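You operate a simulated robot arm through the tools that you are given. There is no shell and no other tool. Be economical: measure what you need, move in short steps, check, and stop when the job is done.

You are at the controls of a simulated two-armed robot. One attempt, no reset.

Task
Pick up the grease brush with one hand, pass it to the other hand and put it on the top of the pump bench. Put the cup from the top of the stock table on the top of the sorting table. Open the sorting table drawer, take the steel bush from the top of the tool stand and leave it in the inside of the sorting table drawer, then shut the drawer. Take the oval plate and leave it on top of the carton on the top of the service bench. Take the round pad and leave it on the top of the gauging bench. Put the bottle that says "grey" from the top of the gauging bench on the rubber mat and the bottle marked "blue" on the lower shelf of the gauging bench. Take the cloth card from the top of the gauging bench and leave it on the rubber mat. Open the drawer number four, fetch the sanding block from the top of the service bench and set it in the inside of the drawer number four and shut the four again. Do these in any order. Set down upright: cup, round pad, bottle.
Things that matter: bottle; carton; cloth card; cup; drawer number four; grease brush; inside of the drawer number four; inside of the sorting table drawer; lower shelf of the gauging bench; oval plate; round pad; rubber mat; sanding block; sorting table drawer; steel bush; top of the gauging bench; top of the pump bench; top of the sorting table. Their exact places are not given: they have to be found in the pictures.

The check looks at the end state, three seconds after you hand in, the way a careful person would. Anything else that was tipped, shoved, dropped, spilled or broken makes it a failure. Flat cloth is picked up by pressing the open fingertips on it (5 to 10 N) and closing them slowly along it; thin cloth reads only 2 to 8 mm in the jaws.

Robot
Two 6-joint arms with two-finger parallel grippers on one trunk, on a base that drives. Base frame: it is fixed to the floor where the robot stands at the start and does not move with it; the origin is under the middle of the robot, x ahead of it, y to its left, z up; the surface under the hand at the start is at about z = 87.2. Units: cm, rad, N and s.
The left shoulder is at the start at [28, 18.5, 100.5], the right one opposite. With the tool pointing down near the work surface each hand reaches from about 56 to 94 cm from the robot's upright axis, wherever it stands, measured 20 degrees to its own side. Places, roughly: bottle [-125, -250, 100]; carton [100, 75, 100]; cloth card [-250, -275, 75]; cup (9x8x10 cm) [-840, 260, 80]; drawer number four [60, -210, 70]; grease brush (2x2x14 cm) [50, 20, 90]; inside of the drawer number four [70, -210, 70]; inside of the sorting table drawer [-840, 160, 70]; lower shelf of the gauging bench [-230, -270, 20]; oval plate (21x10x4 cm) [-200, -90, 90]; round pad (6x6x7 cm) [-180, -90, 90]; rubber mat (24x30 cm) [60, -166, 86]; sanding block (9x5x3 cm) [80, -100, 90]; sorting table drawer [-840, 160, 70]; steel bush (4x4x4 cm) [-580, 20, 90]; top of the gauging bench [-230, -270, 90]; top of the pump bench [60, 400, 90]; top of the sorting table [-850, 140, 80]. Payload 1.57 kg a hand.
Tool frame (each hand has its own): the origin (TCP) lies between the finger pads and is the grasp point; the fingertips stand 3 cm ahead of it; z points along the fingers, y is the line along which they close. Largest opening 8 cm; finger width 1.7, thickness 1.2; the body of the gripper, 4 by 8.2 cm, starts 8 cm behind the TCP.
Orientation is that of the tool frame in the base frame, as a unit quaternion [w, x, y, z]. With the fingers straight down and closing along the base's y, the tool's x points along the base's -x, its y along +y and its z along -z.

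Tools
- The arms move only by the tool step_arm. It takes "left_targets", "right_targets" or both (then of equal length, played together; a hand with none holds still); each is a list of rows, each an object (a shift or turn left out is 0, a gripper value left out holds the last) with "linear": the shift along the tool's x, y, z in mm, a list of three; "rot": the turn, a rotation vector about the tool's x, y, z in rad, a list of three; "fingers": the finger opening in mm, from 0 to 80. In form: [{"linear": [tx, ty, tz], "rot": [ax, ay, az], "fingers": fingers}, ...]. A call has 1 to 10 rows; each row is the pose to reach, as a shift and turn from the pose commanded when the call began, along the tool's axes at that moment. Each row takes 0.2 s and may step no farther than 5 cm and 0.15 rad from the row before; otherwise, or with a gripper value out of range, the whole call is refused. Where a pose cannot be reached the arm comes as near as it can. A force on the tool above 40 N (or 10 N above the force at the start of the call, whichever is more), or a blocked arm, ends the call early, and 0.2 s more pass. Each finger travels about 15.3 cm/s and halts on what it meets, pressing with about 33 N; the grip force reading is that of the motor and also rises with nothing between the fingers. The clock runs only during rows and for 0.2 s after the last one: add rows that repeat a pose to give the fingers time. It gives the time, the measured TCP pose, the force on the tool (base axes), the opening and the grip force at its end, in the units of the frame above (readings bear some noise), with the torque about the TCP (base axes, N m) and any sound that the robot's microphone picked up.
- Cameras (640 x 400 px; columns grow to the right, rows downward): "scene" is now at [23.6, 2.48, 144.7]; the picture's right is [0.33, -0.95, 0.00], its down [-0.68, -0.23, -0.70] and it looks along [0.66, 0.23, -0.72] (base axes); focal length 271 px, centre (320, 200). "left" rides on the left gripper at [7.2, 0.7, -12.2] in its tool frame; the picture's right is [-0.09, 1.00, 0.00], its down [-0.84, -0.08, -0.54] and it looks along [-0.54, -0.05, 0.84] (tool axes); focal length 238 px, centre (320, 200). "right" rides on the right gripper at [7.2, -0.7, -12.2] in its tool frame; the picture's right is [0.09, 1.00, 0.00], its down [-0.84, 0.08, -0.54] and it looks along [-0.54, 0.05, 0.84] (tool axes); focal length 238 px, centre (320, 200).
- snapshot(camera): a new picture of that camera. The clock stands still meanwhile.
- move_column(by): slides the trunk up (or, below 0, down) by that many cm; the arms and the scene camera ride with it, the base frame stays. It gives what a move gives, with no picture.
- drive_base(legs): drives the robot by 1 to 6 legs, each [ahead, turn to the left] in cm and rad, along the robot's own axes; the way and the turn of a leg run together, so that a leg with both is an arc; at most 150 cm and 3.142 rad a leg. The arms and the cameras ride along, it lands a little off, and it stops where it bumps. It gives what a move gives.
- head_to(pan, tilt): turns the head with the scene camera to pan (to the left, within 1.501 rad either way) and tilt (down, from -0.506 to 1.204), counted from straight ahead of the robot. It gives what a move gives.
- locate(camera, pixels): for up to 12 pixels [column, row] of the newest picture of that camera ("zoom" is the newest enlarged one), the place [x, y, z] in the base frame of the surface seen there, good to about 0.3 cm. The clock stands still meanwhile.
- inspect(camera, box): a new picture of the part [left, top, right, bottom] of that camera's present view, enlarged. The clock stands still meanwhile.
- sign_off(): hands the job in; it is judged then, once.

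Go step by step. Measure first, check grasps and placings, and put right what went wrong. The budget is 371 turns and 322 pictures, counting those below and the enlarged ones. Unless the task says otherwise, let go and move clear before handing in.

The tools are called after "Emit:" as name(argument=value, ...) on one line, values as JSON. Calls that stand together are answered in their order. step_arm: Moves the arms, as the interface text tells. Its arguments: {"type":"object","properties":{"left_targets":{"type":"array"},"right_targets":{"type":"array"}},"required":[]} The other tools are called the same way: move_column (by) slides the trunk up or down; drive_base (legs) drives the base; head_to (pan, tilt) turns the head that bears the scene camera; snapshot (camera) takes a picture; locate (camera, pixels) gives the place of the surface under pixels of a picture; inspect (camera, box) takes an enlarged picture of a part of a camera's view; sign_off () hands the job in.

At the start:

```text
time: 0.0
left_eef_pos: [47.3, 38.16, 111.36]
left_tcp_rot: [0.001, 0.0, 1.0, 0.0]
left_force: [-0.1, -0.3, -0.3]
left_wrist_torque: [-0.03, 0.0, 0.01]
left_width: 8.01
left_grasp_force: 0.1
right_eef_pos: [61.13, -10.18, 119.55]
right_tcp_rot: [-0.001, 0.0, 1.0, 0.0]
right_force: [-0.3, 0.3, 0.3]
right_wrist_torque: [-0.02, -0.01, 0.02]
right_width: 7.97
right_grasp_force: 0.1
trunk travel left (down, up): [-70.0, 29.0]
robot x, y, heading: [-0.01, -0.07, -0.001]
head pan, tilt: [0.333, 0.801]
```

scene: 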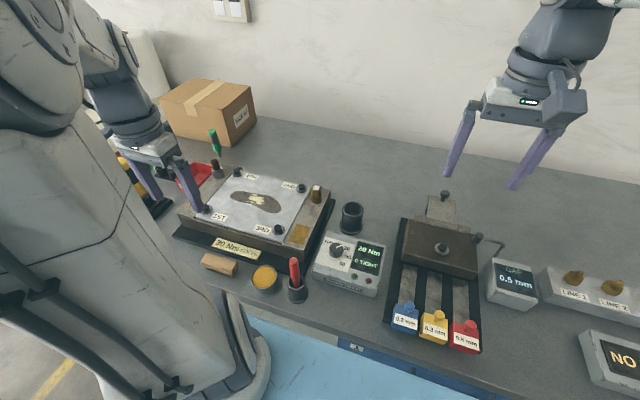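
right: 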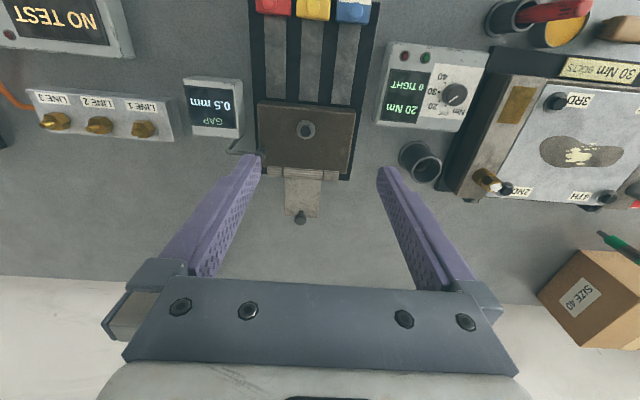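
left: 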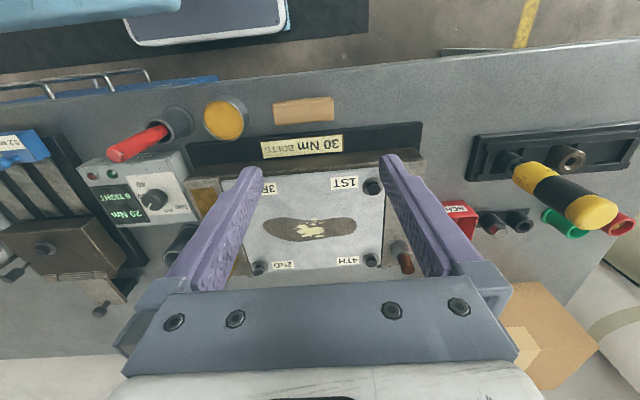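

The scene picture shows the service bench with a red-handled brush in a dark holder near (295,275), the carton at (210,110). I'll enlarge and locate.

Emit:
inspect(camera="scene", box=[160, 180, 400, 330])

Emit:
locate(camera="scene", pixels=[[294, 264], [298, 290], [265, 278], [220, 264], [190, 95], [235, 95], [213, 140], [352, 212], [298, 330], [160, 105], [350, 345]])

Emit:
head_to(pan=-0.7, tilt=0.6)

Emit:
snapshot(camera="scene")

```text
2.67 times, centred on (280, 255) of scene
```

zoom: 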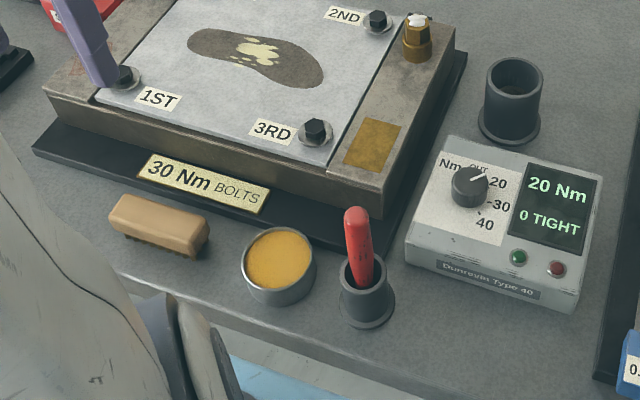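

```text
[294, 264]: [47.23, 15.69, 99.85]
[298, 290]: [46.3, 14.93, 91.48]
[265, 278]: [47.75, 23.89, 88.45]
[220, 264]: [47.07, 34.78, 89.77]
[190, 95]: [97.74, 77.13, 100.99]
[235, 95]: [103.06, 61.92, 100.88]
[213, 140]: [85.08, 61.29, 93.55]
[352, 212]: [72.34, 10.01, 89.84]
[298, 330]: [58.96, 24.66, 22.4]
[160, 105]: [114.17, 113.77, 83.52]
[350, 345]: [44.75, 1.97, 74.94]
```

```text
time: 1.3
left_eef_pos: [47.34, 38.16, 111.32]
left_tcp_rot: [0.001, 0.0, 1.0, 0.001]
left_force: [-0.8, -0.4, 0.4]
left_wrist_torque: [0.01, 0.03, -0.02]
left_width: 8.02
left_grasp_force: 0.2
right_eef_pos: [61.22, -10.15, 119.47]
right_tcp_rot: [0.0, 0.0, 1.0, 0.0]
right_force: [0.2, 0.4, 0.6]
right_wrist_torque: [-0.04, -0.02, 0.01]
right_width: 8.0
right_grasp_force: 0.0
trunk travel left (down, up): [-70.0, 29.0]
robot x, y, heading: [0.27, 0.1, -0.003]
head pan, tilt: [-0.7, 0.6]
```

```text
317 pictures are left
```

scene: 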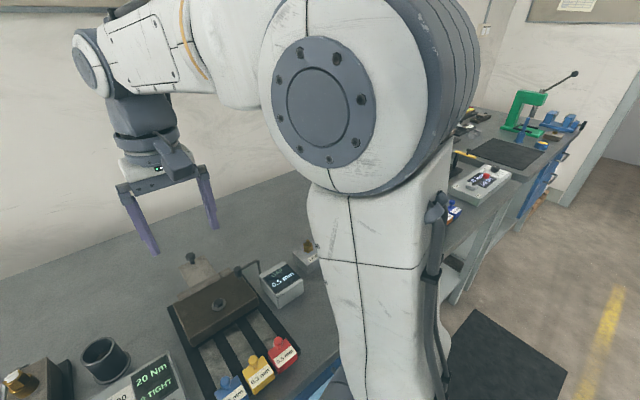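

The red-handled brush stands in a holder near [47,15.5]; it is slightly too close to reach. I'll back off about 14 cm and view again, also looking left and right.

Emit:
drive_base(legs=[[-14, 0]])

Emit:
head_to(pan=0.25, tilt=0.75)

Emit:
snapshot(camera="scene")

```text
time: 2.6
left_eef_pos: [33.23, 38.38, 111.33]
left_tcp_rot: [0.0, -0.003, 1.0, 0.0]
left_force: [0.3, 0.1, 0.7]
left_wrist_torque: [0.01, 0.01, -0.03]
left_width: 8.0
left_grasp_force: 0.0
right_eef_pos: [47.2, -10.02, 119.52]
right_tcp_rot: [0.0, -0.003, 1.0, 0.0]
right_force: [0.9, -0.1, -0.4]
right_wrist_torque: [0.01, 0.06, 0.02]
right_width: 7.96
right_grasp_force: 0.1
trunk travel left (down, up): [-70.0, 29.0]
robot x, y, heading: [-14.54, -0.05, 0.003]
head pan, tilt: [-0.7, 0.6]
```

```text
time: 3.9
left_eef_pos: [33.24, 38.36, 111.36]
left_tcp_rot: [-0.001, -0.002, 1.0, 0.001]
left_force: [-0.3, 0.7, -0.6]
left_wrist_torque: [0.0, 0.0, 0.01]
left_width: 8.0
left_grasp_force: 0.1
right_eef_pos: [47.17, -10.0, 119.48]
right_tcp_rot: [-0.001, -0.002, 1.0, 0.0]
right_force: [-0.3, -0.5, 0.1]
right_wrist_torque: [0.01, 0.01, 0.02]
right_width: 8.01
right_grasp_force: 0.0
trunk travel left (down, up): [-70.0, 29.0]
robot x, y, heading: [-13.82, -0.35, 0.008]
head pan, tilt: [0.25, 0.75]
```

```text
316 pictures are left
```

scene: 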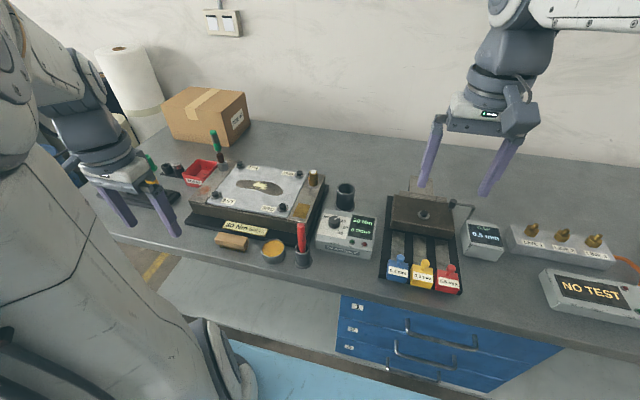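

The brush handle is at about (301,238) with its holder at (303,258). Enlarging it to measure.

Emit:
inspect(camera="scene", box=[252, 205, 352, 280])

```text
5.33 times, centred on (302, 242) of scene
```

zoom: 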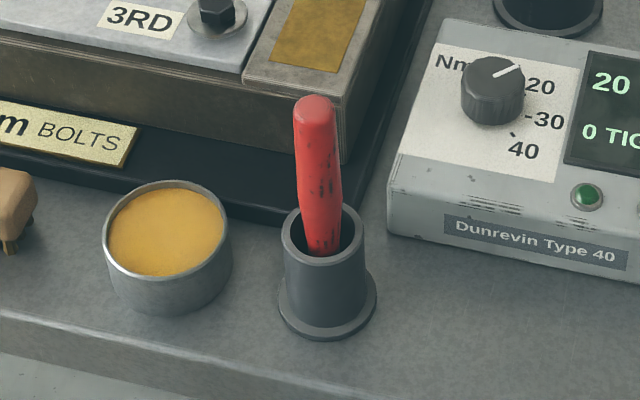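

Emit:
locate(camera="zoom", pixels=[[313, 104], [315, 140], [320, 180], [323, 225], [290, 235], [357, 235], [325, 262], [325, 325], [400, 180], [330, 140]])

```text
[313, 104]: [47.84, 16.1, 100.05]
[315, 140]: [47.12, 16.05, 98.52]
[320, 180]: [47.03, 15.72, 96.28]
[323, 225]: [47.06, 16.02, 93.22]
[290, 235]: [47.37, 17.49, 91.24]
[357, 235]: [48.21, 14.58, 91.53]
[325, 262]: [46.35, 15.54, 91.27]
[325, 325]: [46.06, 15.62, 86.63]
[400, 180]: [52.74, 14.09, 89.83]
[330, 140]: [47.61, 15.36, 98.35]
```

The handle is centred near [48,16], top z≈100, holder rim z≈91.5. Moving the left hand over it.

Emit:
step_arm(left_targets=[{"linear": [-25, -37, 0]}, {"linear": [-50, -75, 0]}, {"linear": [-75, -112, 0]}, {"linear": [-100, -149, 0]}, {"linear": [-125, -187, 0]}, {"linear": [-148, -224, 0]}, {"linear": [-148, -224, 40]}])

Emit:
snapshot(camera="left")

Emit:
snapshot(camera="scene")

```text
time: 5.5
left_eef_pos: [48.15, 16.24, 107.24]
left_tcp_rot: [0.0, -0.002, 1.0, 0.0]
left_force: [0.4, -0.6, 0.8]
left_wrist_torque: [0.0, -0.03, 0.0]
left_width: 8.03
left_grasp_force: 0.0
right_eef_pos: [47.02, -10.0, 119.47]
right_tcp_rot: [0.0, -0.003, 1.0, 0.0]
right_force: [-0.6, -0.2, -0.2]
right_wrist_torque: [0.01, 0.02, 0.02]
right_width: 8.0
right_grasp_force: 0.1
trunk travel left (down, up): [-70.0, 29.0]
robot x, y, heading: [-14.39, 0.11, 0.002]
head pan, tilt: [0.25, 0.75]
```

```text
314 pictures are left
```

left: 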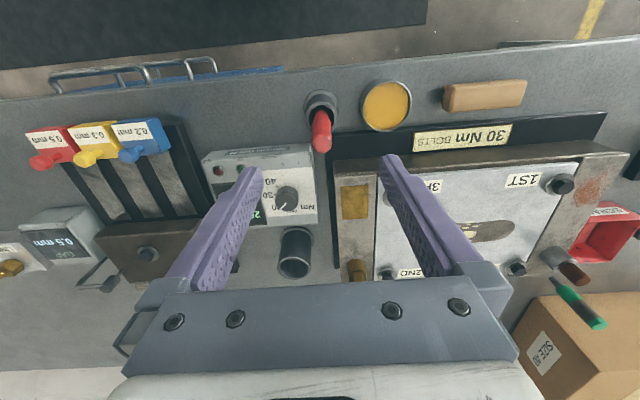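

```text
313 pictures are left
```

scene: 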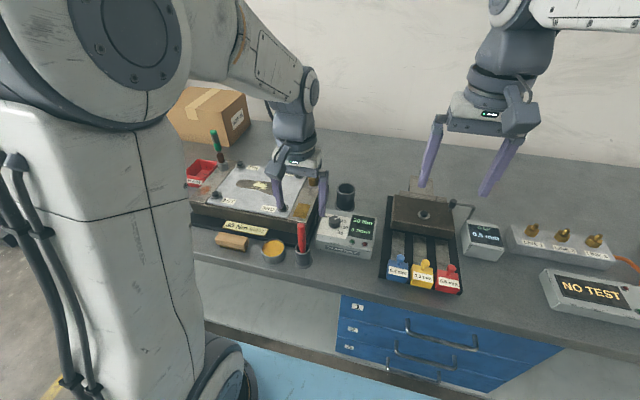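

Left camera shows the handle at (321,140), consistent with being right under the TCP. Descending to z≈96.8 and closing.

Emit:
step_arm(left_targets=[{"linear": [2, 2, 45]}, {"linear": [4, 2, 85]}, {"linear": [4, 2, 104]}, {"linear": [4, 2, 104], "fingers": 0}, {"linear": [4, 2, 104], "fingers": 0}, {"linear": [4, 2, 104], "fingers": 0}, {"linear": [4, 2, 104], "fingers": 0}])

Emit:
snapshot(camera="left")

```text
time: 7.0
left_eef_pos: [47.78, 16.16, 96.77]
left_tcp_rot: [0.0, -0.002, 1.0, 0.0]
left_force: [-0.2, 0.8, 0.3]
left_wrist_torque: [0.01, 0.01, -0.03]
left_width: 1.79
left_grasp_force: 32.7
right_eef_pos: [47.21, -9.94, 119.45]
right_tcp_rot: [0.0, -0.002, 1.0, 0.0]
right_force: [-0.5, -0.1, 0.2]
right_wrist_torque: [0.05, 0.0, 0.02]
right_width: 8.01
right_grasp_force: 0.1
trunk travel left (down, up): [-70.0, 29.0]
robot x, y, heading: [-13.96, -0.33, 0.011]
head pan, tilt: [0.25, 0.75]
```

```text
312 pictures are left
```

left: 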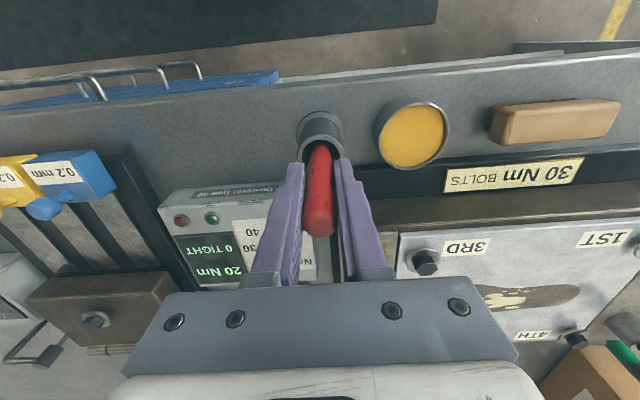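

The brush is gripped (1.8 cm). Lifting it straight out of the holder.

Emit:
step_arm(left_targets=[{"linear": [0, 0, -30]}, {"linear": [0, 0, -70]}, {"linear": [0, 0, -115]}, {"linear": [0, 0, -160]}, {"linear": [0, 0, -205]}, {"linear": [0, 0, -250]}])

Emit:
snapshot(camera="scene")

Emit:
snapshot(camera="right")

```text
time: 8.4
left_eef_pos: [47.54, 16.14, 121.79]
left_tcp_rot: [0.0, -0.002, 1.0, 0.0]
left_force: [1.2, -0.2, -0.6]
left_wrist_torque: [0.0, 0.0, 0.01]
left_width: 1.82
left_grasp_force: 32.6
right_eef_pos: [47.33, -9.91, 119.41]
right_tcp_rot: [0.0, -0.004, 1.0, 0.0]
right_force: [0.4, 0.0, 0.4]
right_wrist_torque: [0.01, 0.0, 0.0]
right_width: 7.99
right_grasp_force: 0.1
trunk travel left (down, up): [-70.0, 29.0]
robot x, y, heading: [-13.83, -0.19, 0.008]
head pan, tilt: [0.25, 0.75]
```

```text
311 pictures are left
```

scene: 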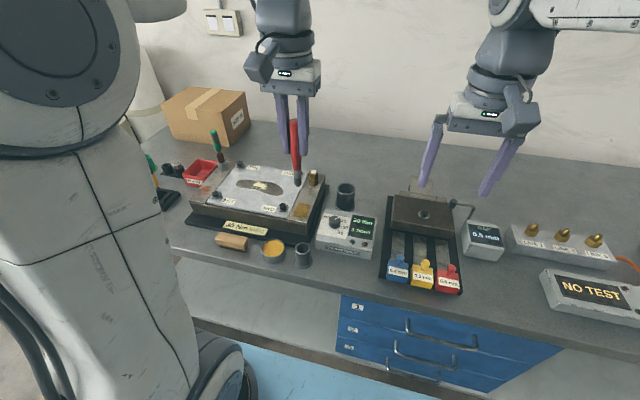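

```text
310 pictures are left
```

right: 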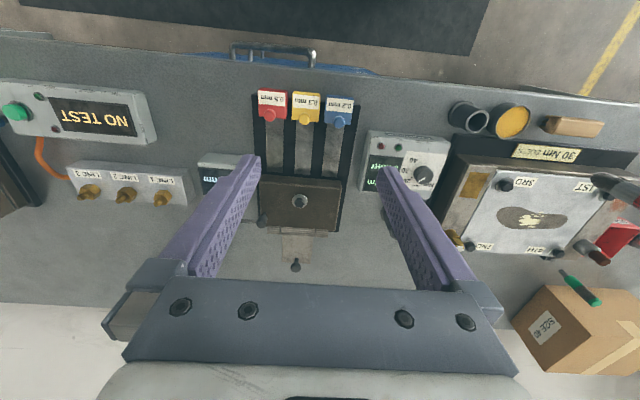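

The brush came out cleanly; its bristle end hangs at about z=112. Now I bring the left hand forward and pitch the right hand to point ahead, to take the brush below the left fingertips.

Emit:
step_arm(left_targets=[{"linear": [-18, -14, 0]}, {"linear": [-37, -28, 0]}, {"linear": [-55, -42, 0]}, {"linear": [-74, -56, 0]}, {"linear": [-92, -70, 0]}, {"linear": [-111, -84, 0]}, {"linear": [-130, -98, 0]}, {"linear": [-148, -112, 0]}, {"linear": [-167, -126, 0]}, {"linear": [-185, -140, 0]}], right_targets=[{"linear": [-5, -4, 5], "rot": [0, -0.15, 0]}, {"linear": [-10, -8, 10], "rot": [0, -0.3, 0]}, {"linear": [-15, -12, 15], "rot": [0, -0.45, 0]}, {"linear": [-20, -16, 20], "rot": [0, -0.6, 0]}, {"linear": [-25, -20, 25], "rot": [0, -0.75, 0]}, {"linear": [-30, -20, 30], "rot": [0, -0.9, 0]}, {"linear": [-35, -20, 35], "rot": [0, -1.05, 0]}, {"linear": [-40, -20, 40], "rot": [0, -1.2, 0]}, {"linear": [-45, -20, 45], "rot": [0, -1.35, 0]}, {"linear": [-50, -20, 50], "rot": [0, -1.5, 0]}])

Emit:
head_to(pan=0.0, tilt=0.5)

Emit:
snapshot(camera="scene")

Emit:
snapshot(camera="right")

```text
time: 10.7
left_eef_pos: [64.65, 2.88, 120.66]
left_tcp_rot: [-0.002, -0.003, 1.0, 0.001]
left_force: [0.3, -0.3, -0.4]
left_wrist_torque: [0.0, 0.01, 0.02]
left_width: 1.79
left_grasp_force: 32.7
left hand out of reach, approached as far as the arm can: row 10
right_eef_pos: [59.2, -10.69, 115.71]
right_tcp_rot: [0.681, -0.002, 0.732, 0.003]
right_force: [0.7, -0.3, 0.1]
right_wrist_torque: [0.0, 0.03, 0.04]
right_width: 7.99
right_grasp_force: 0.0
right hand out of reach, approached as far as the arm can: row 6, 8, 9, 10
trunk travel left (down, up): [-70.0, 29.0]
robot x, y, heading: [-13.93, 0.13, 0.008]
head pan, tilt: [0.25, 0.75]
```

```text
time: 11.4
left_eef_pos: [64.4, 3.02, 120.8]
left_tcp_rot: [0.0, -0.002, 1.0, 0.001]
left_force: [0.2, -0.3, 0.0]
left_wrist_torque: [-0.06, 0.01, 0.01]
left_width: 1.78
left_grasp_force: 32.7
right_eef_pos: [58.98, -10.67, 115.89]
right_tcp_rot: [0.682, -0.001, 0.732, 0.001]
right_force: [-0.7, 0.4, -0.3]
right_wrist_torque: [-0.02, 0.01, -0.03]
right_width: 8.0
right_grasp_force: 0.2
trunk travel left (down, up): [-70.0, 29.0]
robot x, y, heading: [-14.1, 0.0, 0.006]
head pan, tilt: [0.0, 0.499]
```

```text
309 pictures are left
```

scene: 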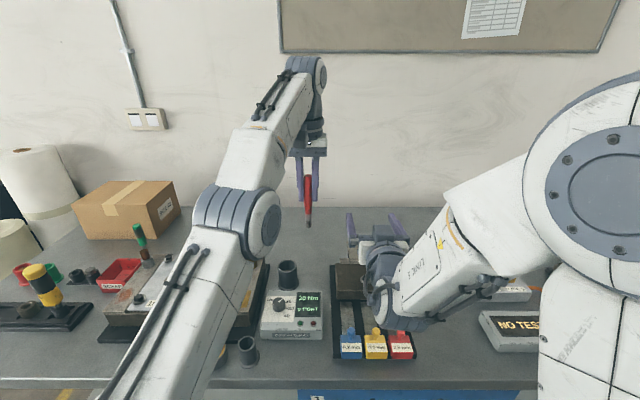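

```text
308 pictures are left
```

right: 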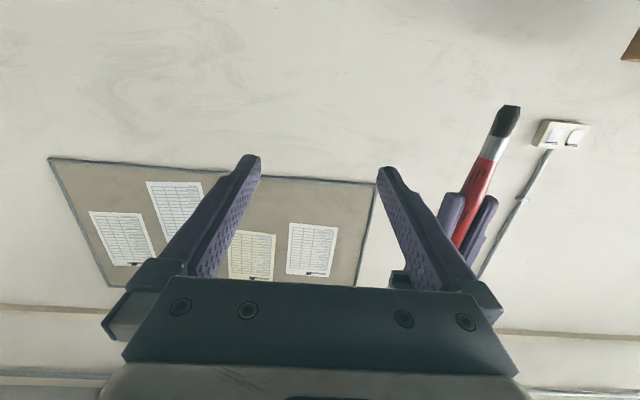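

The right picture shows the brush at (485,180), to the right of the right fingers; lateral move of 13.7 cm to the left brings it in line.

Emit:
step_arm(right_targets=[{"linear": [2, 30, -3]}, {"linear": [4, 60, -3]}, {"linear": [6, 90, -3]}, {"linear": [6, 115, -3]}, {"linear": [6, 136, -3]}])

Emit:
snapshot(camera="right")

Emit:
snapshot(camera="scene")

```text
time: 12.6
left_eef_pos: [64.58, 3.12, 120.95]
left_tcp_rot: [0.0, -0.003, 1.0, 0.0]
left_force: [-0.4, 0.3, -0.8]
left_wrist_torque: [0.0, 0.02, -0.01]
left_width: 1.79
left_grasp_force: 32.6
right_eef_pos: [58.3, 3.1, 115.38]
right_tcp_rot: [0.681, -0.002, 0.732, 0.002]
right_force: [0.9, -0.1, -0.6]
right_wrist_torque: [0.02, 0.04, 0.02]
right_width: 8.02
right_grasp_force: 0.1
trunk travel left (down, up): [-70.0, 29.0]
robot x, y, heading: [-13.82, -0.03, 0.004]
head pan, tilt: [0.0, 0.499]
```

```text
307 pictures are left
```

right: 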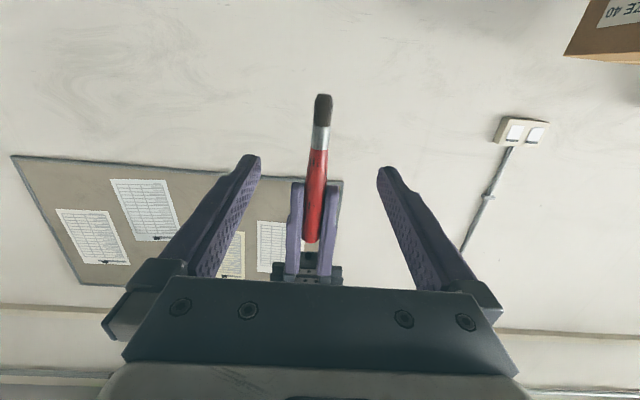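

```text
306 pictures are left
```

scene: 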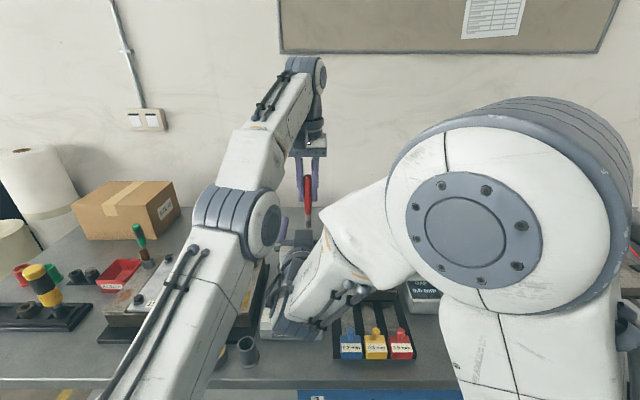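

Brush lies between the open right fingers at (318,150). Advancing 6 cm and closing.

Emit:
step_arm(right_targets=[{"linear": [0, 0, 20]}, {"linear": [0, 0, 40]}, {"linear": [1, 0, 61]}, {"linear": [1, 0, 61], "fingers": 0}, {"linear": [1, 0, 61], "fingers": 0}, {"linear": [1, 0, 61], "fingers": 0}, {"linear": [1, 0, 61], "fingers": 0}])

Emit:
snapshot(camera="right")

```text
time: 14.2
left_eef_pos: [64.5, 3.05, 120.81]
left_tcp_rot: [0.0, -0.003, 1.0, 0.001]
left_force: [-1.4, 9.1, -0.8]
left_wrist_torque: [0.39, 0.07, 0.03]
left_width: 1.8
left_grasp_force: 32.3
right_eef_pos: [64.41, 3.11, 114.78]
right_tcp_rot: [0.681, 0.0, 0.732, 0.001]
right_force: [2.1, -9.1, 1.2]
right_wrist_torque: [0.15, 0.04, -0.01]
right_width: 1.42
right_grasp_force: 30.3
trunk travel left (down, up): [-70.0, 29.0]
robot x, y, heading: [-14.17, -0.24, 0.006]
head pan, tilt: [0.0, 0.499]
```

```text
305 pictures are left
```

right: 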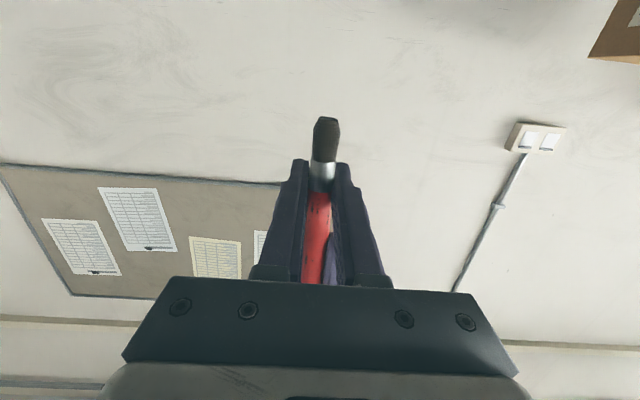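

Right hand holds the brush (1.4 cm). Opening the left hand and lifting it away.

Emit:
step_arm(left_targets=[{"fingers": 60}, {"fingers": 80}, {"fingers": 80}, {"linear": [0, 0, -20]}, {"linear": [5, 0, -50]}, {"linear": [25, 30, -70]}, {"linear": [50, 70, -70]}, {"linear": [75, 110, -70]}])

Emit:
snapshot(camera="scene")

```text
time: 16.0
left_eef_pos: [57.07, 13.8, 127.99]
left_tcp_rot: [0.0, -0.002, 1.0, 0.0]
left_force: [-0.1, -0.2, -0.9]
left_wrist_torque: [0.02, 0.04, -0.02]
left_width: 8.02
left_grasp_force: 0.0
left hand out of reach, approached as far as the arm can: row 4, 5, 6
right_eef_pos: [64.47, 3.21, 114.59]
right_tcp_rot: [0.682, 0.0, 0.732, 0.0]
right_force: [0.3, 0.1, 0.0]
right_wrist_torque: [0.02, -0.02, 0.01]
right_width: 1.42
right_grasp_force: 30.6
trunk travel left (down, up): [-70.0, 29.0]
robot x, y, heading: [-14.25, -0.33, 0.005]
head pan, tilt: [0.0, 0.499]
```

```text
304 pictures are left
```

scene: 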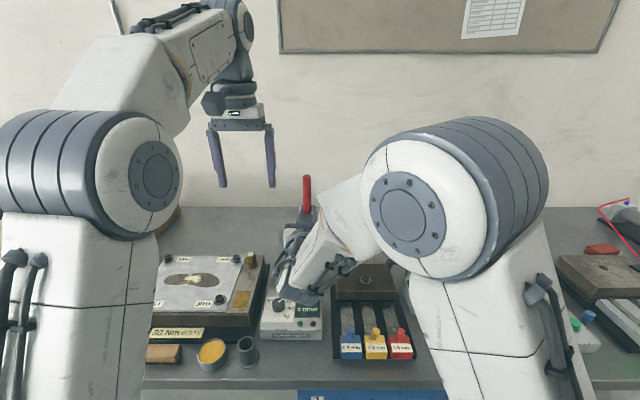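

Handover done. Rotating the right hand back to point down with the brush horizontal.

Emit:
step_arm(right_targets=[{"linear": [0, -15, 0], "rot": [0, 0.15, 0]}, {"linear": [-5, -30, 0], "rot": [0, 0.3, 0]}, {"linear": [-10, -45, 0], "rot": [0, 0.45, 0]}, {"linear": [-20, -60, 0], "rot": [0, 0.6, 0]}, {"linear": [-25, -75, 0], "rot": [0, 0.75, 0]}, {"linear": [-30, -90, -10], "rot": [0, 0.9, 0]}, {"linear": [-35, -105, -20], "rot": [0, 1.05, 0]}, {"linear": [-40, -120, -30], "rot": [0, 1.2, 0]}, {"linear": [-45, -135, -40], "rot": [0, 1.35, 0]}, {"linear": [-50, -150, -50], "rot": [0, 1.5, 0]}])

Emit:
head_to(pan=1.4, tilt=0.4)

Emit:
snapshot(camera="scene")

Emit:
snapshot(camera="right")

```text
time: 18.2
left_eef_pos: [57.11, 13.81, 127.91]
left_tcp_rot: [0.0, -0.003, 1.0, -0.001]
left_force: [-0.6, 0.1, -0.1]
left_wrist_torque: [-0.01, -0.01, -0.04]
left_width: 8.01
left_grasp_force: 0.0
right_eef_pos: [59.98, -11.95, 120.34]
right_tcp_rot: [0.001, -0.003, 1.0, 0.0]
right_force: [0.4, 0.1, -0.8]
right_wrist_torque: [0.0, 0.02, 0.01]
right_width: 1.43
right_grasp_force: 30.9
trunk travel left (down, up): [-70.0, 29.0]
robot x, y, heading: [-13.84, -0.05, 0.006]
head pan, tilt: [0.0, 0.499]
```

```text
time: 19.8
left_eef_pos: [57.1, 13.8, 127.93]
left_tcp_rot: [-0.001, -0.003, 1.0, 0.001]
left_force: [0.4, 0.0, 0.0]
left_wrist_torque: [-0.01, 0.02, 0.0]
left_width: 7.99
left_grasp_force: 0.1
right_eef_pos: [60.02, -11.88, 120.3]
right_tcp_rot: [0.001, -0.002, 1.0, 0.0]
right_force: [0.3, 0.7, -1.4]
right_wrist_torque: [0.03, 0.0, -0.01]
right_width: 1.43
right_grasp_force: 30.4
trunk travel left (down, up): [-70.0, 29.0]
robot x, y, heading: [-13.92, -0.05, 0.006]
head pan, tilt: [1.4, 0.4]
```

```text
303 pictures are left
```

scene: 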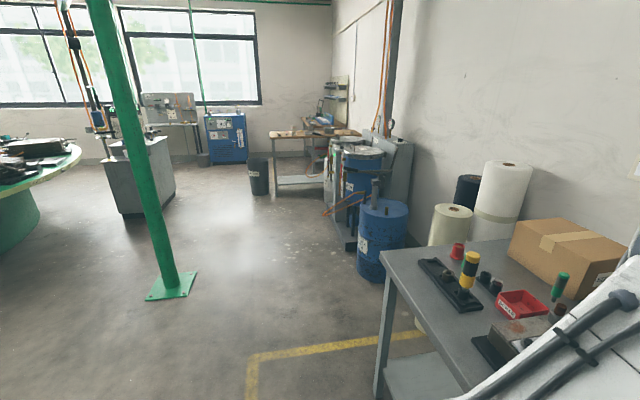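

```text
302 pictures are left
```

right: 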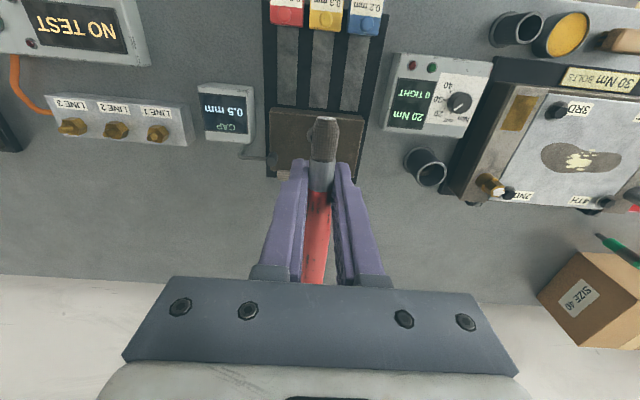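

Looking for the pump bench: beyond the blue drum there are benches near (310,140) and (355,160). Locating.

Emit:
inspect(camera="scene", box=[240, 60, 440, 285])

Emit:
locate(camera="scene", pixels=[[300, 135], [340, 132], [380, 230], [345, 140], [360, 180], [165, 290], [240, 240], [345, 215], [35, 200], [385, 300], [140, 190]])

```text
1.78 times, centred on (340, 172) of scene
```

zoom: 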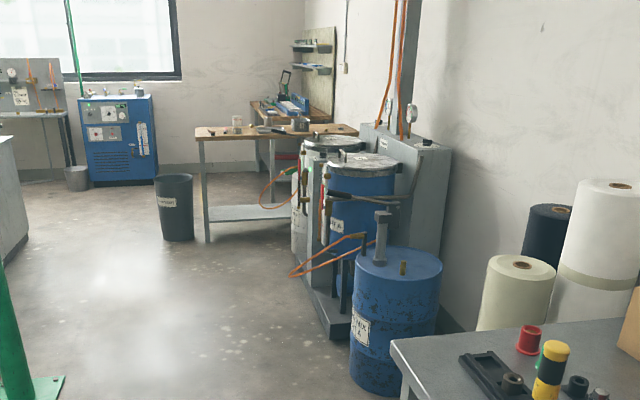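

```text
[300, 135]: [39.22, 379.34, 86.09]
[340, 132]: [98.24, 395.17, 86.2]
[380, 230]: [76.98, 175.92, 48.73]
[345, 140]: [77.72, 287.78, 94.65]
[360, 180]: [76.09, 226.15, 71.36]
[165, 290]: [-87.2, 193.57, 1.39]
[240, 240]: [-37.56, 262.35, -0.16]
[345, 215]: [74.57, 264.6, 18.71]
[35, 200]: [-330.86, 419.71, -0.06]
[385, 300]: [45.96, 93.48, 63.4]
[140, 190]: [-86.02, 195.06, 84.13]
```

Emit:
locate(camera="zoom", pixels=[[201, 137], [199, 128], [296, 137], [175, 180], [185, 238], [333, 330], [312, 290], [208, 240], [230, 130], [262, 130], [237, 122], [290, 275]])

```text
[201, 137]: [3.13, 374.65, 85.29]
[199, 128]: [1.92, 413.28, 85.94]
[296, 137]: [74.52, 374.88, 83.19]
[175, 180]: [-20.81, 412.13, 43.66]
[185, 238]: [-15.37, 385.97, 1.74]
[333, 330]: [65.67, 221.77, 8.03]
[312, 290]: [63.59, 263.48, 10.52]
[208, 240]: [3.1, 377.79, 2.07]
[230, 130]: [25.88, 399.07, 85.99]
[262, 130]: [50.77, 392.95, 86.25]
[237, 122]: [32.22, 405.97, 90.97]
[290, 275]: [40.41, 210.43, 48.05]
```

Pump bench top is z≈86, front edge y≈374, from x≈2 rightwards. I'll turn left and drive up along x≈-14 to y≈280, then look.

Emit:
drive_base(legs=[[-8, 0], [0, 1.565], [150, 0], [130, 0]])

Emit:
head_to(pan=-0.2, tilt=0.55)

Emit:
snapshot(camera="scene")

```text
time: 37.7
left_eef_pos: [-36.37, 350.06, 127.99]
left_tcp_rot: [0.0, -0.707, 0.707, 0.001]
left_force: [-0.2, -1.0, -0.5]
left_wrist_torque: [-0.02, 0.02, 0.01]
left_width: 8.0
left_grasp_force: 0.1
right_eef_pos: [-10.64, 352.65, 120.29]
right_tcp_rot: [0.0, -0.707, 0.708, 0.0]
right_force: [-0.7, 0.4, 0.1]
right_wrist_torque: [0.0, -0.01, 0.01]
right_width: 1.38
right_grasp_force: 30.9
trunk travel left (down, up): [-70.0, 29.0]
robot x, y, heading: [-23.47, 278.76, 1.57]
head pan, tilt: [1.4, 0.4]
```

```text
time: 39.4
left_eef_pos: [-36.37, 350.03, 127.96]
left_tcp_rot: [0.0, -0.707, 0.707, 0.0]
left_force: [-0.5, 0.3, -0.7]
left_wrist_torque: [0.01, 0.03, 0.01]
left_width: 8.0
left_grasp_force: 0.0
right_eef_pos: [-10.71, 352.88, 120.23]
right_tcp_rot: [0.0, -0.707, 0.707, 0.0]
right_force: [-0.1, -0.7, -0.1]
right_wrist_torque: [0.0, -0.03, -0.02]
right_width: 1.41
right_grasp_force: 30.9
trunk travel left (down, up): [-70.0, 29.0]
robot x, y, heading: [-23.02, 278.98, 1.571]
head pan, tilt: [-0.201, 0.55]
```

```text
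300 pictures are left
```

scene: 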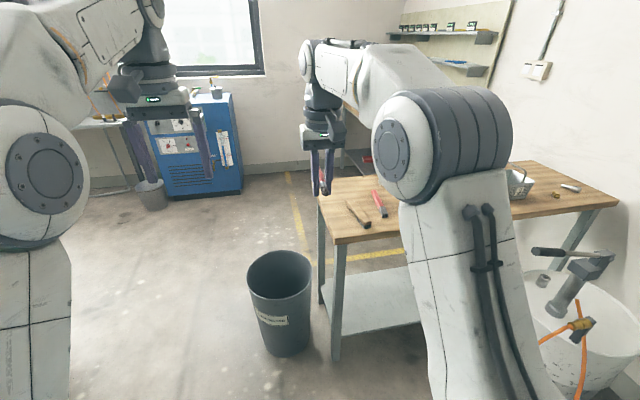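

Emit:
locate(camera="scene", pixels=[[337, 242], [320, 195], [398, 225], [378, 205], [358, 213], [280, 255], [285, 350], [370, 232], [340, 225], [340, 190], [520, 180], [545, 280]])

Emit:
inspect(camera="scene", box=[290, 130, 450, 250])

```text
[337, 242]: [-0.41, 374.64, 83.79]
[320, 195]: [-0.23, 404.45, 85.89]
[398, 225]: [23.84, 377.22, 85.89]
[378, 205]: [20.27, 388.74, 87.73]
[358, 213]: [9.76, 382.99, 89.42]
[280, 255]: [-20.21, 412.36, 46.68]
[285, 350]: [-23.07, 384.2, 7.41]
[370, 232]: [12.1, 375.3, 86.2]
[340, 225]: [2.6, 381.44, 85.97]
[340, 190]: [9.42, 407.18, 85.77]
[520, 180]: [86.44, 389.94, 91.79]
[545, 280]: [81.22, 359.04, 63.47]
```

```text
3.33 times, centred on (370, 190) of scene
```

zoom: 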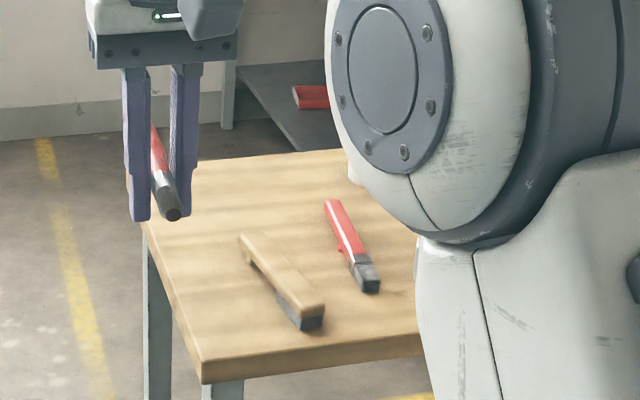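

The bench's left part holds a wire brush and a scraper; there's free space further right. I'll S-curve to x≈4, y≈312.

Emit:
drive_base(legs=[[-42, 0], [40, -0.7], [40, 0.7]])

Emit:
head_to(pan=0.1, tilt=0.75)

Emit:
snapshot(camera="scene")

Emit:
snapshot(camera="right")

```text
time: 46.2
left_eef_pos: [-11.14, 382.31, 127.83]
left_tcp_rot: [0.0, 0.712, -0.702, 0.0]
left_force: [0.5, -0.8, 0.2]
left_wrist_torque: [-0.04, 0.01, -0.03]
left_width: 8.0
left_grasp_force: 0.1
right_eef_pos: [14.5, 385.31, 120.31]
right_tcp_rot: [0.0, 0.713, -0.701, 0.0]
right_force: [0.1, -0.2, -1.2]
right_wrist_torque: [0.0, -0.02, -0.01]
right_width: 1.44
right_grasp_force: 29.9
trunk travel left (down, up): [-70.0, 29.0]
robot x, y, heading: [3.49, 311.08, 1.588]
head pan, tilt: [-0.201, 0.55]
```

```text
time: 47.0
left_eef_pos: [-11.03, 382.22, 127.89]
left_tcp_rot: [0.0, 0.712, -0.702, 0.0]
left_force: [0.3, 0.2, 0.2]
left_wrist_torque: [-0.01, -0.01, 0.0]
left_width: 7.99
left_grasp_force: 0.1
right_eef_pos: [14.48, 385.53, 120.27]
right_tcp_rot: [0.0, 0.712, -0.702, 0.0]
right_force: [-0.4, 0.6, -0.4]
right_wrist_torque: [-0.04, 0.01, 0.02]
right_width: 1.43
right_grasp_force: 30.7
trunk travel left (down, up): [-70.0, 29.0]
robot x, y, heading: [3.74, 311.03, 1.587]
head pan, tilt: [0.099, 0.75]
```

```text
298 pictures are left
```

scene: 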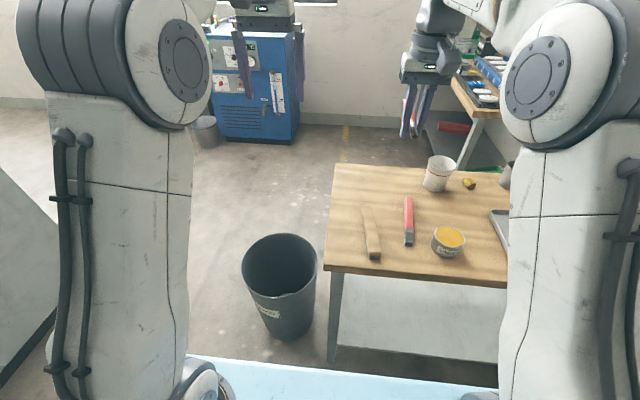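

```text
297 pictures are left
```

right: 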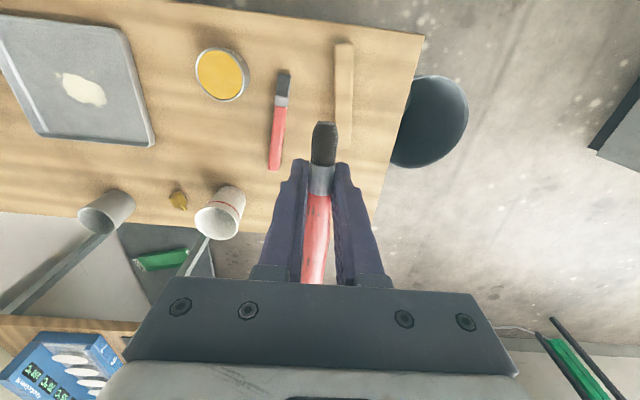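

Emit:
locate(camera="right", pixels=[[150, 140], [120, 30], [222, 75], [215, 105], [275, 165], [220, 190], [178, 198], [108, 195], [190, 140], [340, 45], [150, 215], [195, 45]])

```text
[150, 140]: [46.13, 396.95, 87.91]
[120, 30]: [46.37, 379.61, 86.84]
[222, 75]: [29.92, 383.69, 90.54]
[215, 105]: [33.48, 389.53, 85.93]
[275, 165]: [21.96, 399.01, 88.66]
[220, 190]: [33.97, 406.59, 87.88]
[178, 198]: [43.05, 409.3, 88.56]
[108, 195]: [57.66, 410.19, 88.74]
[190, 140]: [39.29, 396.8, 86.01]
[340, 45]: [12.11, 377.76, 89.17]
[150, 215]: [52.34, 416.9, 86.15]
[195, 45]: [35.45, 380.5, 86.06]
```

Free gap on the bench at x≈40, y 380–402 between grease pot and tray. Moving the right hand over it and lowering partly.

Emit:
step_arm(right_targets=[{"linear": [-5, -45, 0]}, {"linear": [-10, -90, 0]}, {"linear": [-15, -135, 0]}, {"linear": [-18, -180, 0]}, {"linear": [-20, -220, 20]}, {"linear": [-21, -250, 55], "rot": [0, 0.08, 0]}, {"linear": [-21, -250, 100], "rot": [0, 0.16, 0]}, {"linear": [-21, -250, 145], "rot": [0, 0.24, 0]}, {"linear": [-21, -250, 190], "rot": [0, 0.24, 0]}])

Emit:
snapshot(camera="right")

Emit:
snapshot(camera="scene")

```text
time: 49.0
left_eef_pos: [-11.09, 382.18, 128.0]
left_tcp_rot: [-0.001, 0.713, -0.701, 0.0]
left_force: [0.5, -0.5, 0.5]
left_wrist_torque: [-0.04, -0.02, 0.01]
left_width: 7.99
left_grasp_force: 0.1
right_eef_pos: [39.55, 387.81, 101.45]
right_tcp_rot: [0.085, 0.707, -0.697, 0.084]
right_force: [0.5, -0.3, 0.1]
right_wrist_torque: [0.01, -0.01, 0.02]
right_width: 1.42
right_grasp_force: 30.4
trunk travel left (down, up): [-70.0, 29.0]
robot x, y, heading: [4.06, 311.15, 1.585]
head pan, tilt: [0.099, 0.75]
```

```text
296 pictures are left
```

right: 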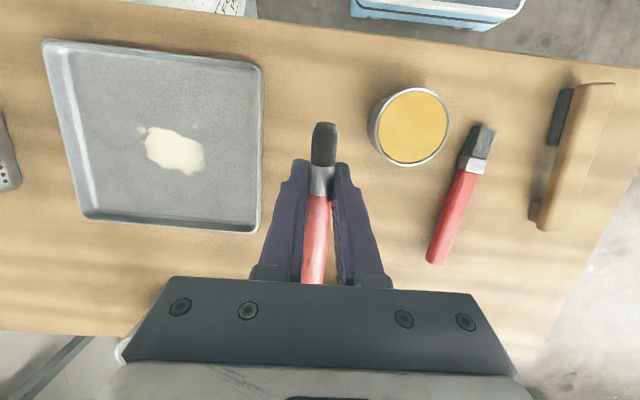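

```text
295 pictures are left
```

scene: 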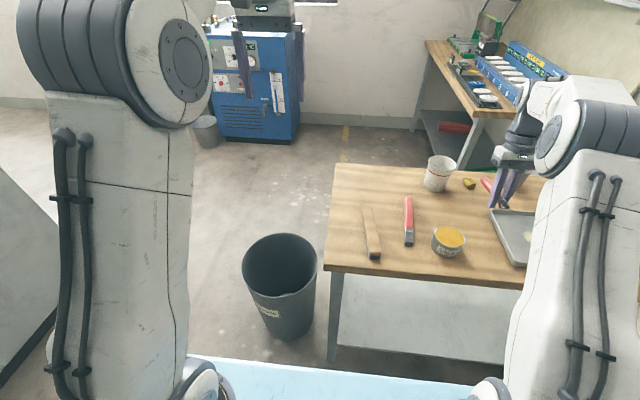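

Spot beneath is clear. Descending to about 89.3.

Emit:
step_arm(right_targets=[{"linear": [-10, 0, 40]}, {"linear": [-19, 0, 78]}, {"linear": [-26, 0, 105]}, {"linear": [-28.5, 0, 116.5]}, {"linear": [-28.5, 0, 116.5]}])

Emit:
snapshot(camera="right")

```text
time: 50.2
left_eef_pos: [-11.1, 382.25, 127.98]
left_tcp_rot: [0.001, 0.713, -0.701, 0.0]
left_force: [-0.3, 0.5, 0.5]
left_wrist_torque: [-0.01, 0.01, 0.01]
left_width: 7.98
left_grasp_force: 0.1
right_eef_pos: [39.38, 387.87, 89.34]
right_tcp_rot: [0.084, 0.707, -0.697, 0.086]
right_force: [-0.5, 0.1, -0.1]
right_wrist_torque: [0.0, 0.06, -0.02]
right_width: 1.42
right_grasp_force: 30.6
trunk travel left (down, up): [-70.0, 29.0]
robot x, y, heading: [3.74, 311.24, 1.586]
head pan, tilt: [0.099, 0.75]
```

```text
294 pictures are left
```

right: 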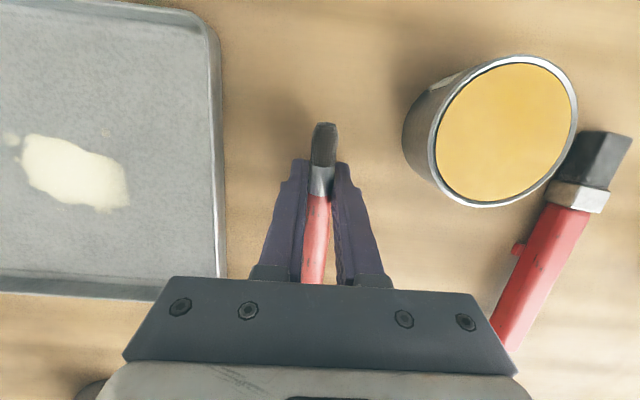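

No contact yet; lowering 2 mm and opening gradually.

Emit:
step_arm(right_targets=[{"linear": [-0.5, 0, 2]}, {"linear": [-0.5, 0, 2], "fingers": 20}, {"linear": [-0.5, 0, 2], "fingers": 24}, {"linear": [-0.5, 0, 2], "fingers": 24}, {"linear": [-0.5, 0, 2], "fingers": 34}, {"linear": [-0.5, 0, 2], "fingers": 44}, {"linear": [7, 0, -28], "fingers": 44}, {"linear": [17, 0, -68]}, {"linear": [27, 0, -110]}])

Emit:
snapshot(camera="right")

```text
time: 52.2
left_eef_pos: [-11.14, 382.15, 127.87]
left_tcp_rot: [0.0, 0.713, -0.701, 0.0]
left_force: [0.4, -0.7, 0.6]
left_wrist_torque: [0.0, 0.01, 0.0]
left_width: 8.0
left_grasp_force: 0.0
right_eef_pos: [39.44, 387.8, 100.55]
right_tcp_rot: [0.084, 0.708, -0.697, 0.085]
right_force: [0.2, 0.7, -0.8]
right_wrist_torque: [0.03, 0.03, -0.03]
right_width: 4.41
right_grasp_force: 0.0
trunk travel left (down, up): [-70.0, 29.0]
robot x, y, heading: [3.36, 311.08, 1.591]
head pan, tilt: [0.099, 0.75]
```

```text
293 pictures are left
```

right: 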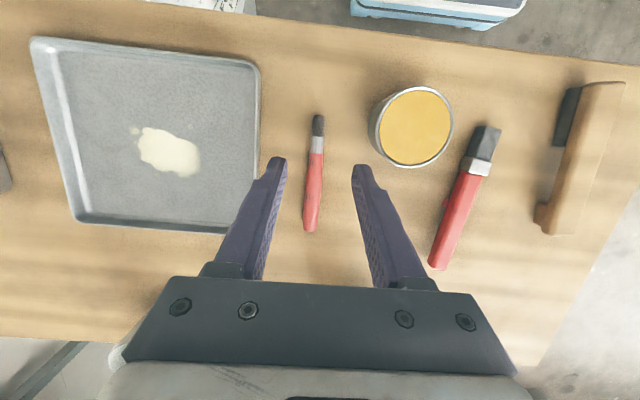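

The brush lies on the bench at (315,170). Retracting both hands to a compact raised pose before driving west.

Emit:
step_arm(right_targets=[{"linear": [11, 0, -45], "rot": [0, -0.08, 0]}, {"linear": [22, 0, -90], "rot": [0, -0.16, 0]}, {"linear": [33, 30, -135], "rot": [0, -0.24, 0]}, {"linear": [60, 70, -170], "rot": [0, -0.24, 0]}, {"linear": [90, 100, -180], "rot": [0, -0.24, 0]}, {"linear": [120, 100, -180], "rot": [0, -0.24, 0]}], left_targets=[{"linear": [20, 0, 0]}, {"linear": [40, 5, 0]}, {"linear": [60, 10, 0]}, {"linear": [80, 20, 0]}, {"linear": [100, 30, 0]}, {"linear": [120, 40, 0]}])

Emit:
drive_base(legs=[[-60, 0], [0, 1.5]])

Emit:
head_to(pan=0, tilt=0.2)

Emit:
snapshot(camera="scene")

```text
refused: row 3 steps farther than a row can; nothing moved
```

```text
time: 59.3
left_eef_pos: [-67.41, 241.05, 127.93]
left_tcp_rot: [-0.001, 1.0, -0.023, 0.0]
left_force: [-0.1, 0.6, -0.4]
left_wrist_torque: [-0.04, -0.02, 0.0]
left_width: 7.97
left_grasp_force: 0.0
right_eef_pos: [-69.88, 291.88, 100.51]
right_tcp_rot: [0.003, 0.993, -0.023, 0.12]
right_force: [0.6, -0.1, 0.3]
right_wrist_torque: [0.02, 0.01, 0.0]
right_width: 4.41
right_grasp_force: 0.0
trunk travel left (down, up): [-70.0, 29.0]
robot x, y, heading: [4.34, 251.11, 3.097]
head pan, tilt: [0.099, 0.75]
```

```text
time: 60.3
left_eef_pos: [-67.53, 240.92, 128.09]
left_tcp_rot: [0.0, 1.0, -0.024, 0.0]
left_force: [-0.2, 0.2, -0.4]
left_wrist_torque: [0.03, 0.0, 0.0]
left_width: 7.99
left_grasp_force: 0.2
right_eef_pos: [-69.91, 291.76, 100.45]
right_tcp_rot: [0.002, 0.993, -0.023, 0.12]
right_force: [0.4, 0.7, 1.0]
right_wrist_torque: [0.02, 0.03, -0.02]
right_width: 4.39
right_grasp_force: 0.0
trunk travel left (down, up): [-70.0, 29.0]
robot x, y, heading: [4.26, 251.49, 3.095]
head pan, tilt: [0.0, 0.201]
```

```text
292 pictures are left
```

scene: 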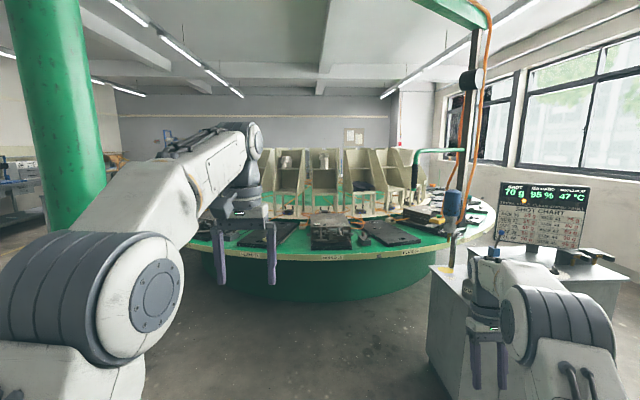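

The arm retract was refused (step too long), but the drive was clear. Retracting arms now with smaller steps and mapping obstacles (green carousel, post).

Emit:
step_arm(right_targets=[{"linear": [11, 0, -40], "rot": [0, -0.08, 0]}, {"linear": [22, 0, -80], "rot": [0, -0.16, 0]}, {"linear": [33, 10, -115], "rot": [0, -0.24, 0]}, {"linear": [45, 30, -150], "rot": [0, -0.24, 0]}, {"linear": [55, 50, -185], "rot": [0, -0.24, 0]}, {"linear": [70, 80, -195], "rot": [0, -0.24, 0]}, {"linear": [85, 110, -200], "rot": [0, -0.24, 0]}], left_targets=[{"linear": [20, 0, 0]}, {"linear": [40, 5, 0]}, {"linear": [60, 10, 0]}, {"linear": [80, 20, 0]}, {"linear": [100, 30, 0]}, {"linear": [110, 40, 0]}, {"linear": [110, 40, 0]}])

Emit:
locate(camera="scene", pixels=[[320, 295], [210, 265], [420, 270], [190, 240], [430, 370], [445, 280], [80, 160], [300, 340], [20, 210], [350, 150], [300, 250]])

Emit:
head_to(pan=0.9, tilt=0.25)

Emit:
snapshot(camera="scene")

```text
time: 61.9
left_eef_pos: [-56.8, 236.49, 127.9]
left_tcp_rot: [0.0, 1.0, -0.023, 0.0]
left_force: [-0.1, 0.4, -0.3]
left_wrist_torque: [-0.02, 0.0, 0.02]
left_width: 8.0
left_grasp_force: 0.0
right_eef_pos: [-66.99, 280.59, 121.95]
right_tcp_rot: [0.0, 1.0, -0.024, 0.0]
right_force: [-0.4, -1.0, -0.6]
right_wrist_torque: [0.02, 0.02, -0.01]
right_width: 4.37
right_grasp_force: 0.0
trunk travel left (down, up): [-70.0, 29.0]
robot x, y, heading: [4.52, 251.07, 3.098]
head pan, tilt: [0.0, 0.201]
```

```text
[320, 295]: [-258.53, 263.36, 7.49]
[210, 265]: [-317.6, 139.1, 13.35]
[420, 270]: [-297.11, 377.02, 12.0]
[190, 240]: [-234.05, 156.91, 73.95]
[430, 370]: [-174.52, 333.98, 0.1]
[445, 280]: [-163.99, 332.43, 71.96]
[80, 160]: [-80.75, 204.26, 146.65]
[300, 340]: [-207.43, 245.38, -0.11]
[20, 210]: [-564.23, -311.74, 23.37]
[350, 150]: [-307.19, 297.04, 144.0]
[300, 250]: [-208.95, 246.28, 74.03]
```

```text
time: 63.1
left_eef_pos: [-56.84, 236.31, 127.96]
left_tcp_rot: [0.0, 1.0, -0.025, -0.001]
left_force: [0.2, 0.2, 0.6]
left_wrist_torque: [-0.02, -0.02, 0.0]
left_width: 7.99
left_grasp_force: 0.1
right_eef_pos: [-66.99, 280.56, 121.88]
right_tcp_rot: [0.0, 1.0, -0.022, 0.0]
right_force: [-0.4, -0.6, -0.1]
right_wrist_torque: [0.01, -0.01, -0.01]
right_width: 4.42
right_grasp_force: 0.1
trunk travel left (down, up): [-70.0, 29.0]
robot x, y, heading: [4.91, 251.18, 3.095]
head pan, tilt: [0.901, 0.25]
```

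```text
291 pictures are left
```

scene: 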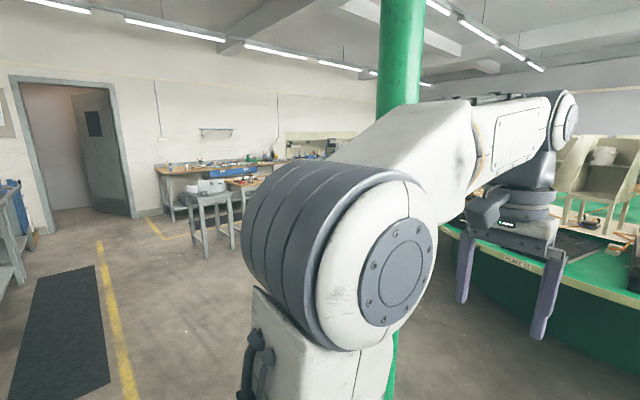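

Emit:
drive_base(legs=[[0, 1.3], [150, 0], [40, 0], [0, -1.3]])

Emit:
head_to(pan=0.45, tilt=0.25)

Emit:
snapshot(camera="scene")

```text
time: 79.0
left_eef_pos: [-117.91, 61.35, 127.87]
left_tcp_rot: [-0.001, 0.999, -0.044, 0.0]
left_force: [-0.6, -0.7, -0.4]
left_wrist_torque: [0.0, 0.01, 0.0]
left_width: 7.99
left_grasp_force: 0.1
right_eef_pos: [-126.27, 105.86, 122.01]
right_tcp_rot: [0.0, 0.999, -0.045, 0.0]
right_force: [-0.8, 0.3, 0.4]
right_wrist_torque: [0.04, 0.01, 0.0]
right_width: 4.39
right_grasp_force: 0.0
trunk travel left (down, up): [-70.0, 29.0]
robot x, y, heading: [-56.37, 73.52, 3.052]
head pan, tilt: [0.901, 0.25]
```

```text
time: 79.9
left_eef_pos: [-117.96, 61.35, 127.94]
left_tcp_rot: [0.0, 0.999, -0.045, 0.0]
left_force: [-0.1, -0.2, 0.0]
left_wrist_torque: [-0.06, -0.01, 0.0]
left_width: 8.0
left_grasp_force: 0.0
right_eef_pos: [-126.34, 105.89, 121.91]
right_tcp_rot: [0.0, 0.999, -0.044, 0.0]
right_force: [0.1, -0.7, 0.2]
right_wrist_torque: [0.01, 0.05, 0.0]
right_width: 4.4
right_grasp_force: 0.0
trunk travel left (down, up): [-70.0, 29.0]
robot x, y, heading: [-56.25, 73.55, 3.054]
head pan, tilt: [0.45, 0.25]
```

```text
290 pictures are left
```

scene: 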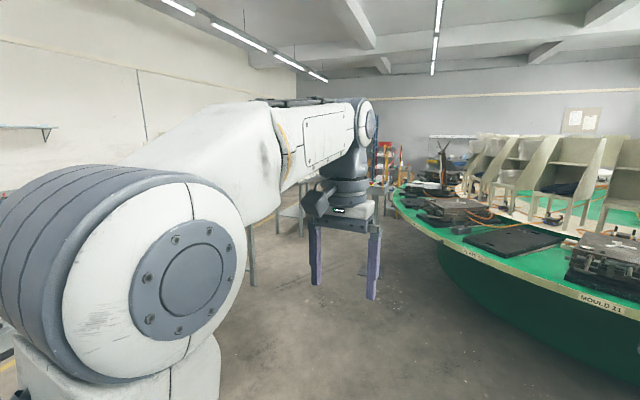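

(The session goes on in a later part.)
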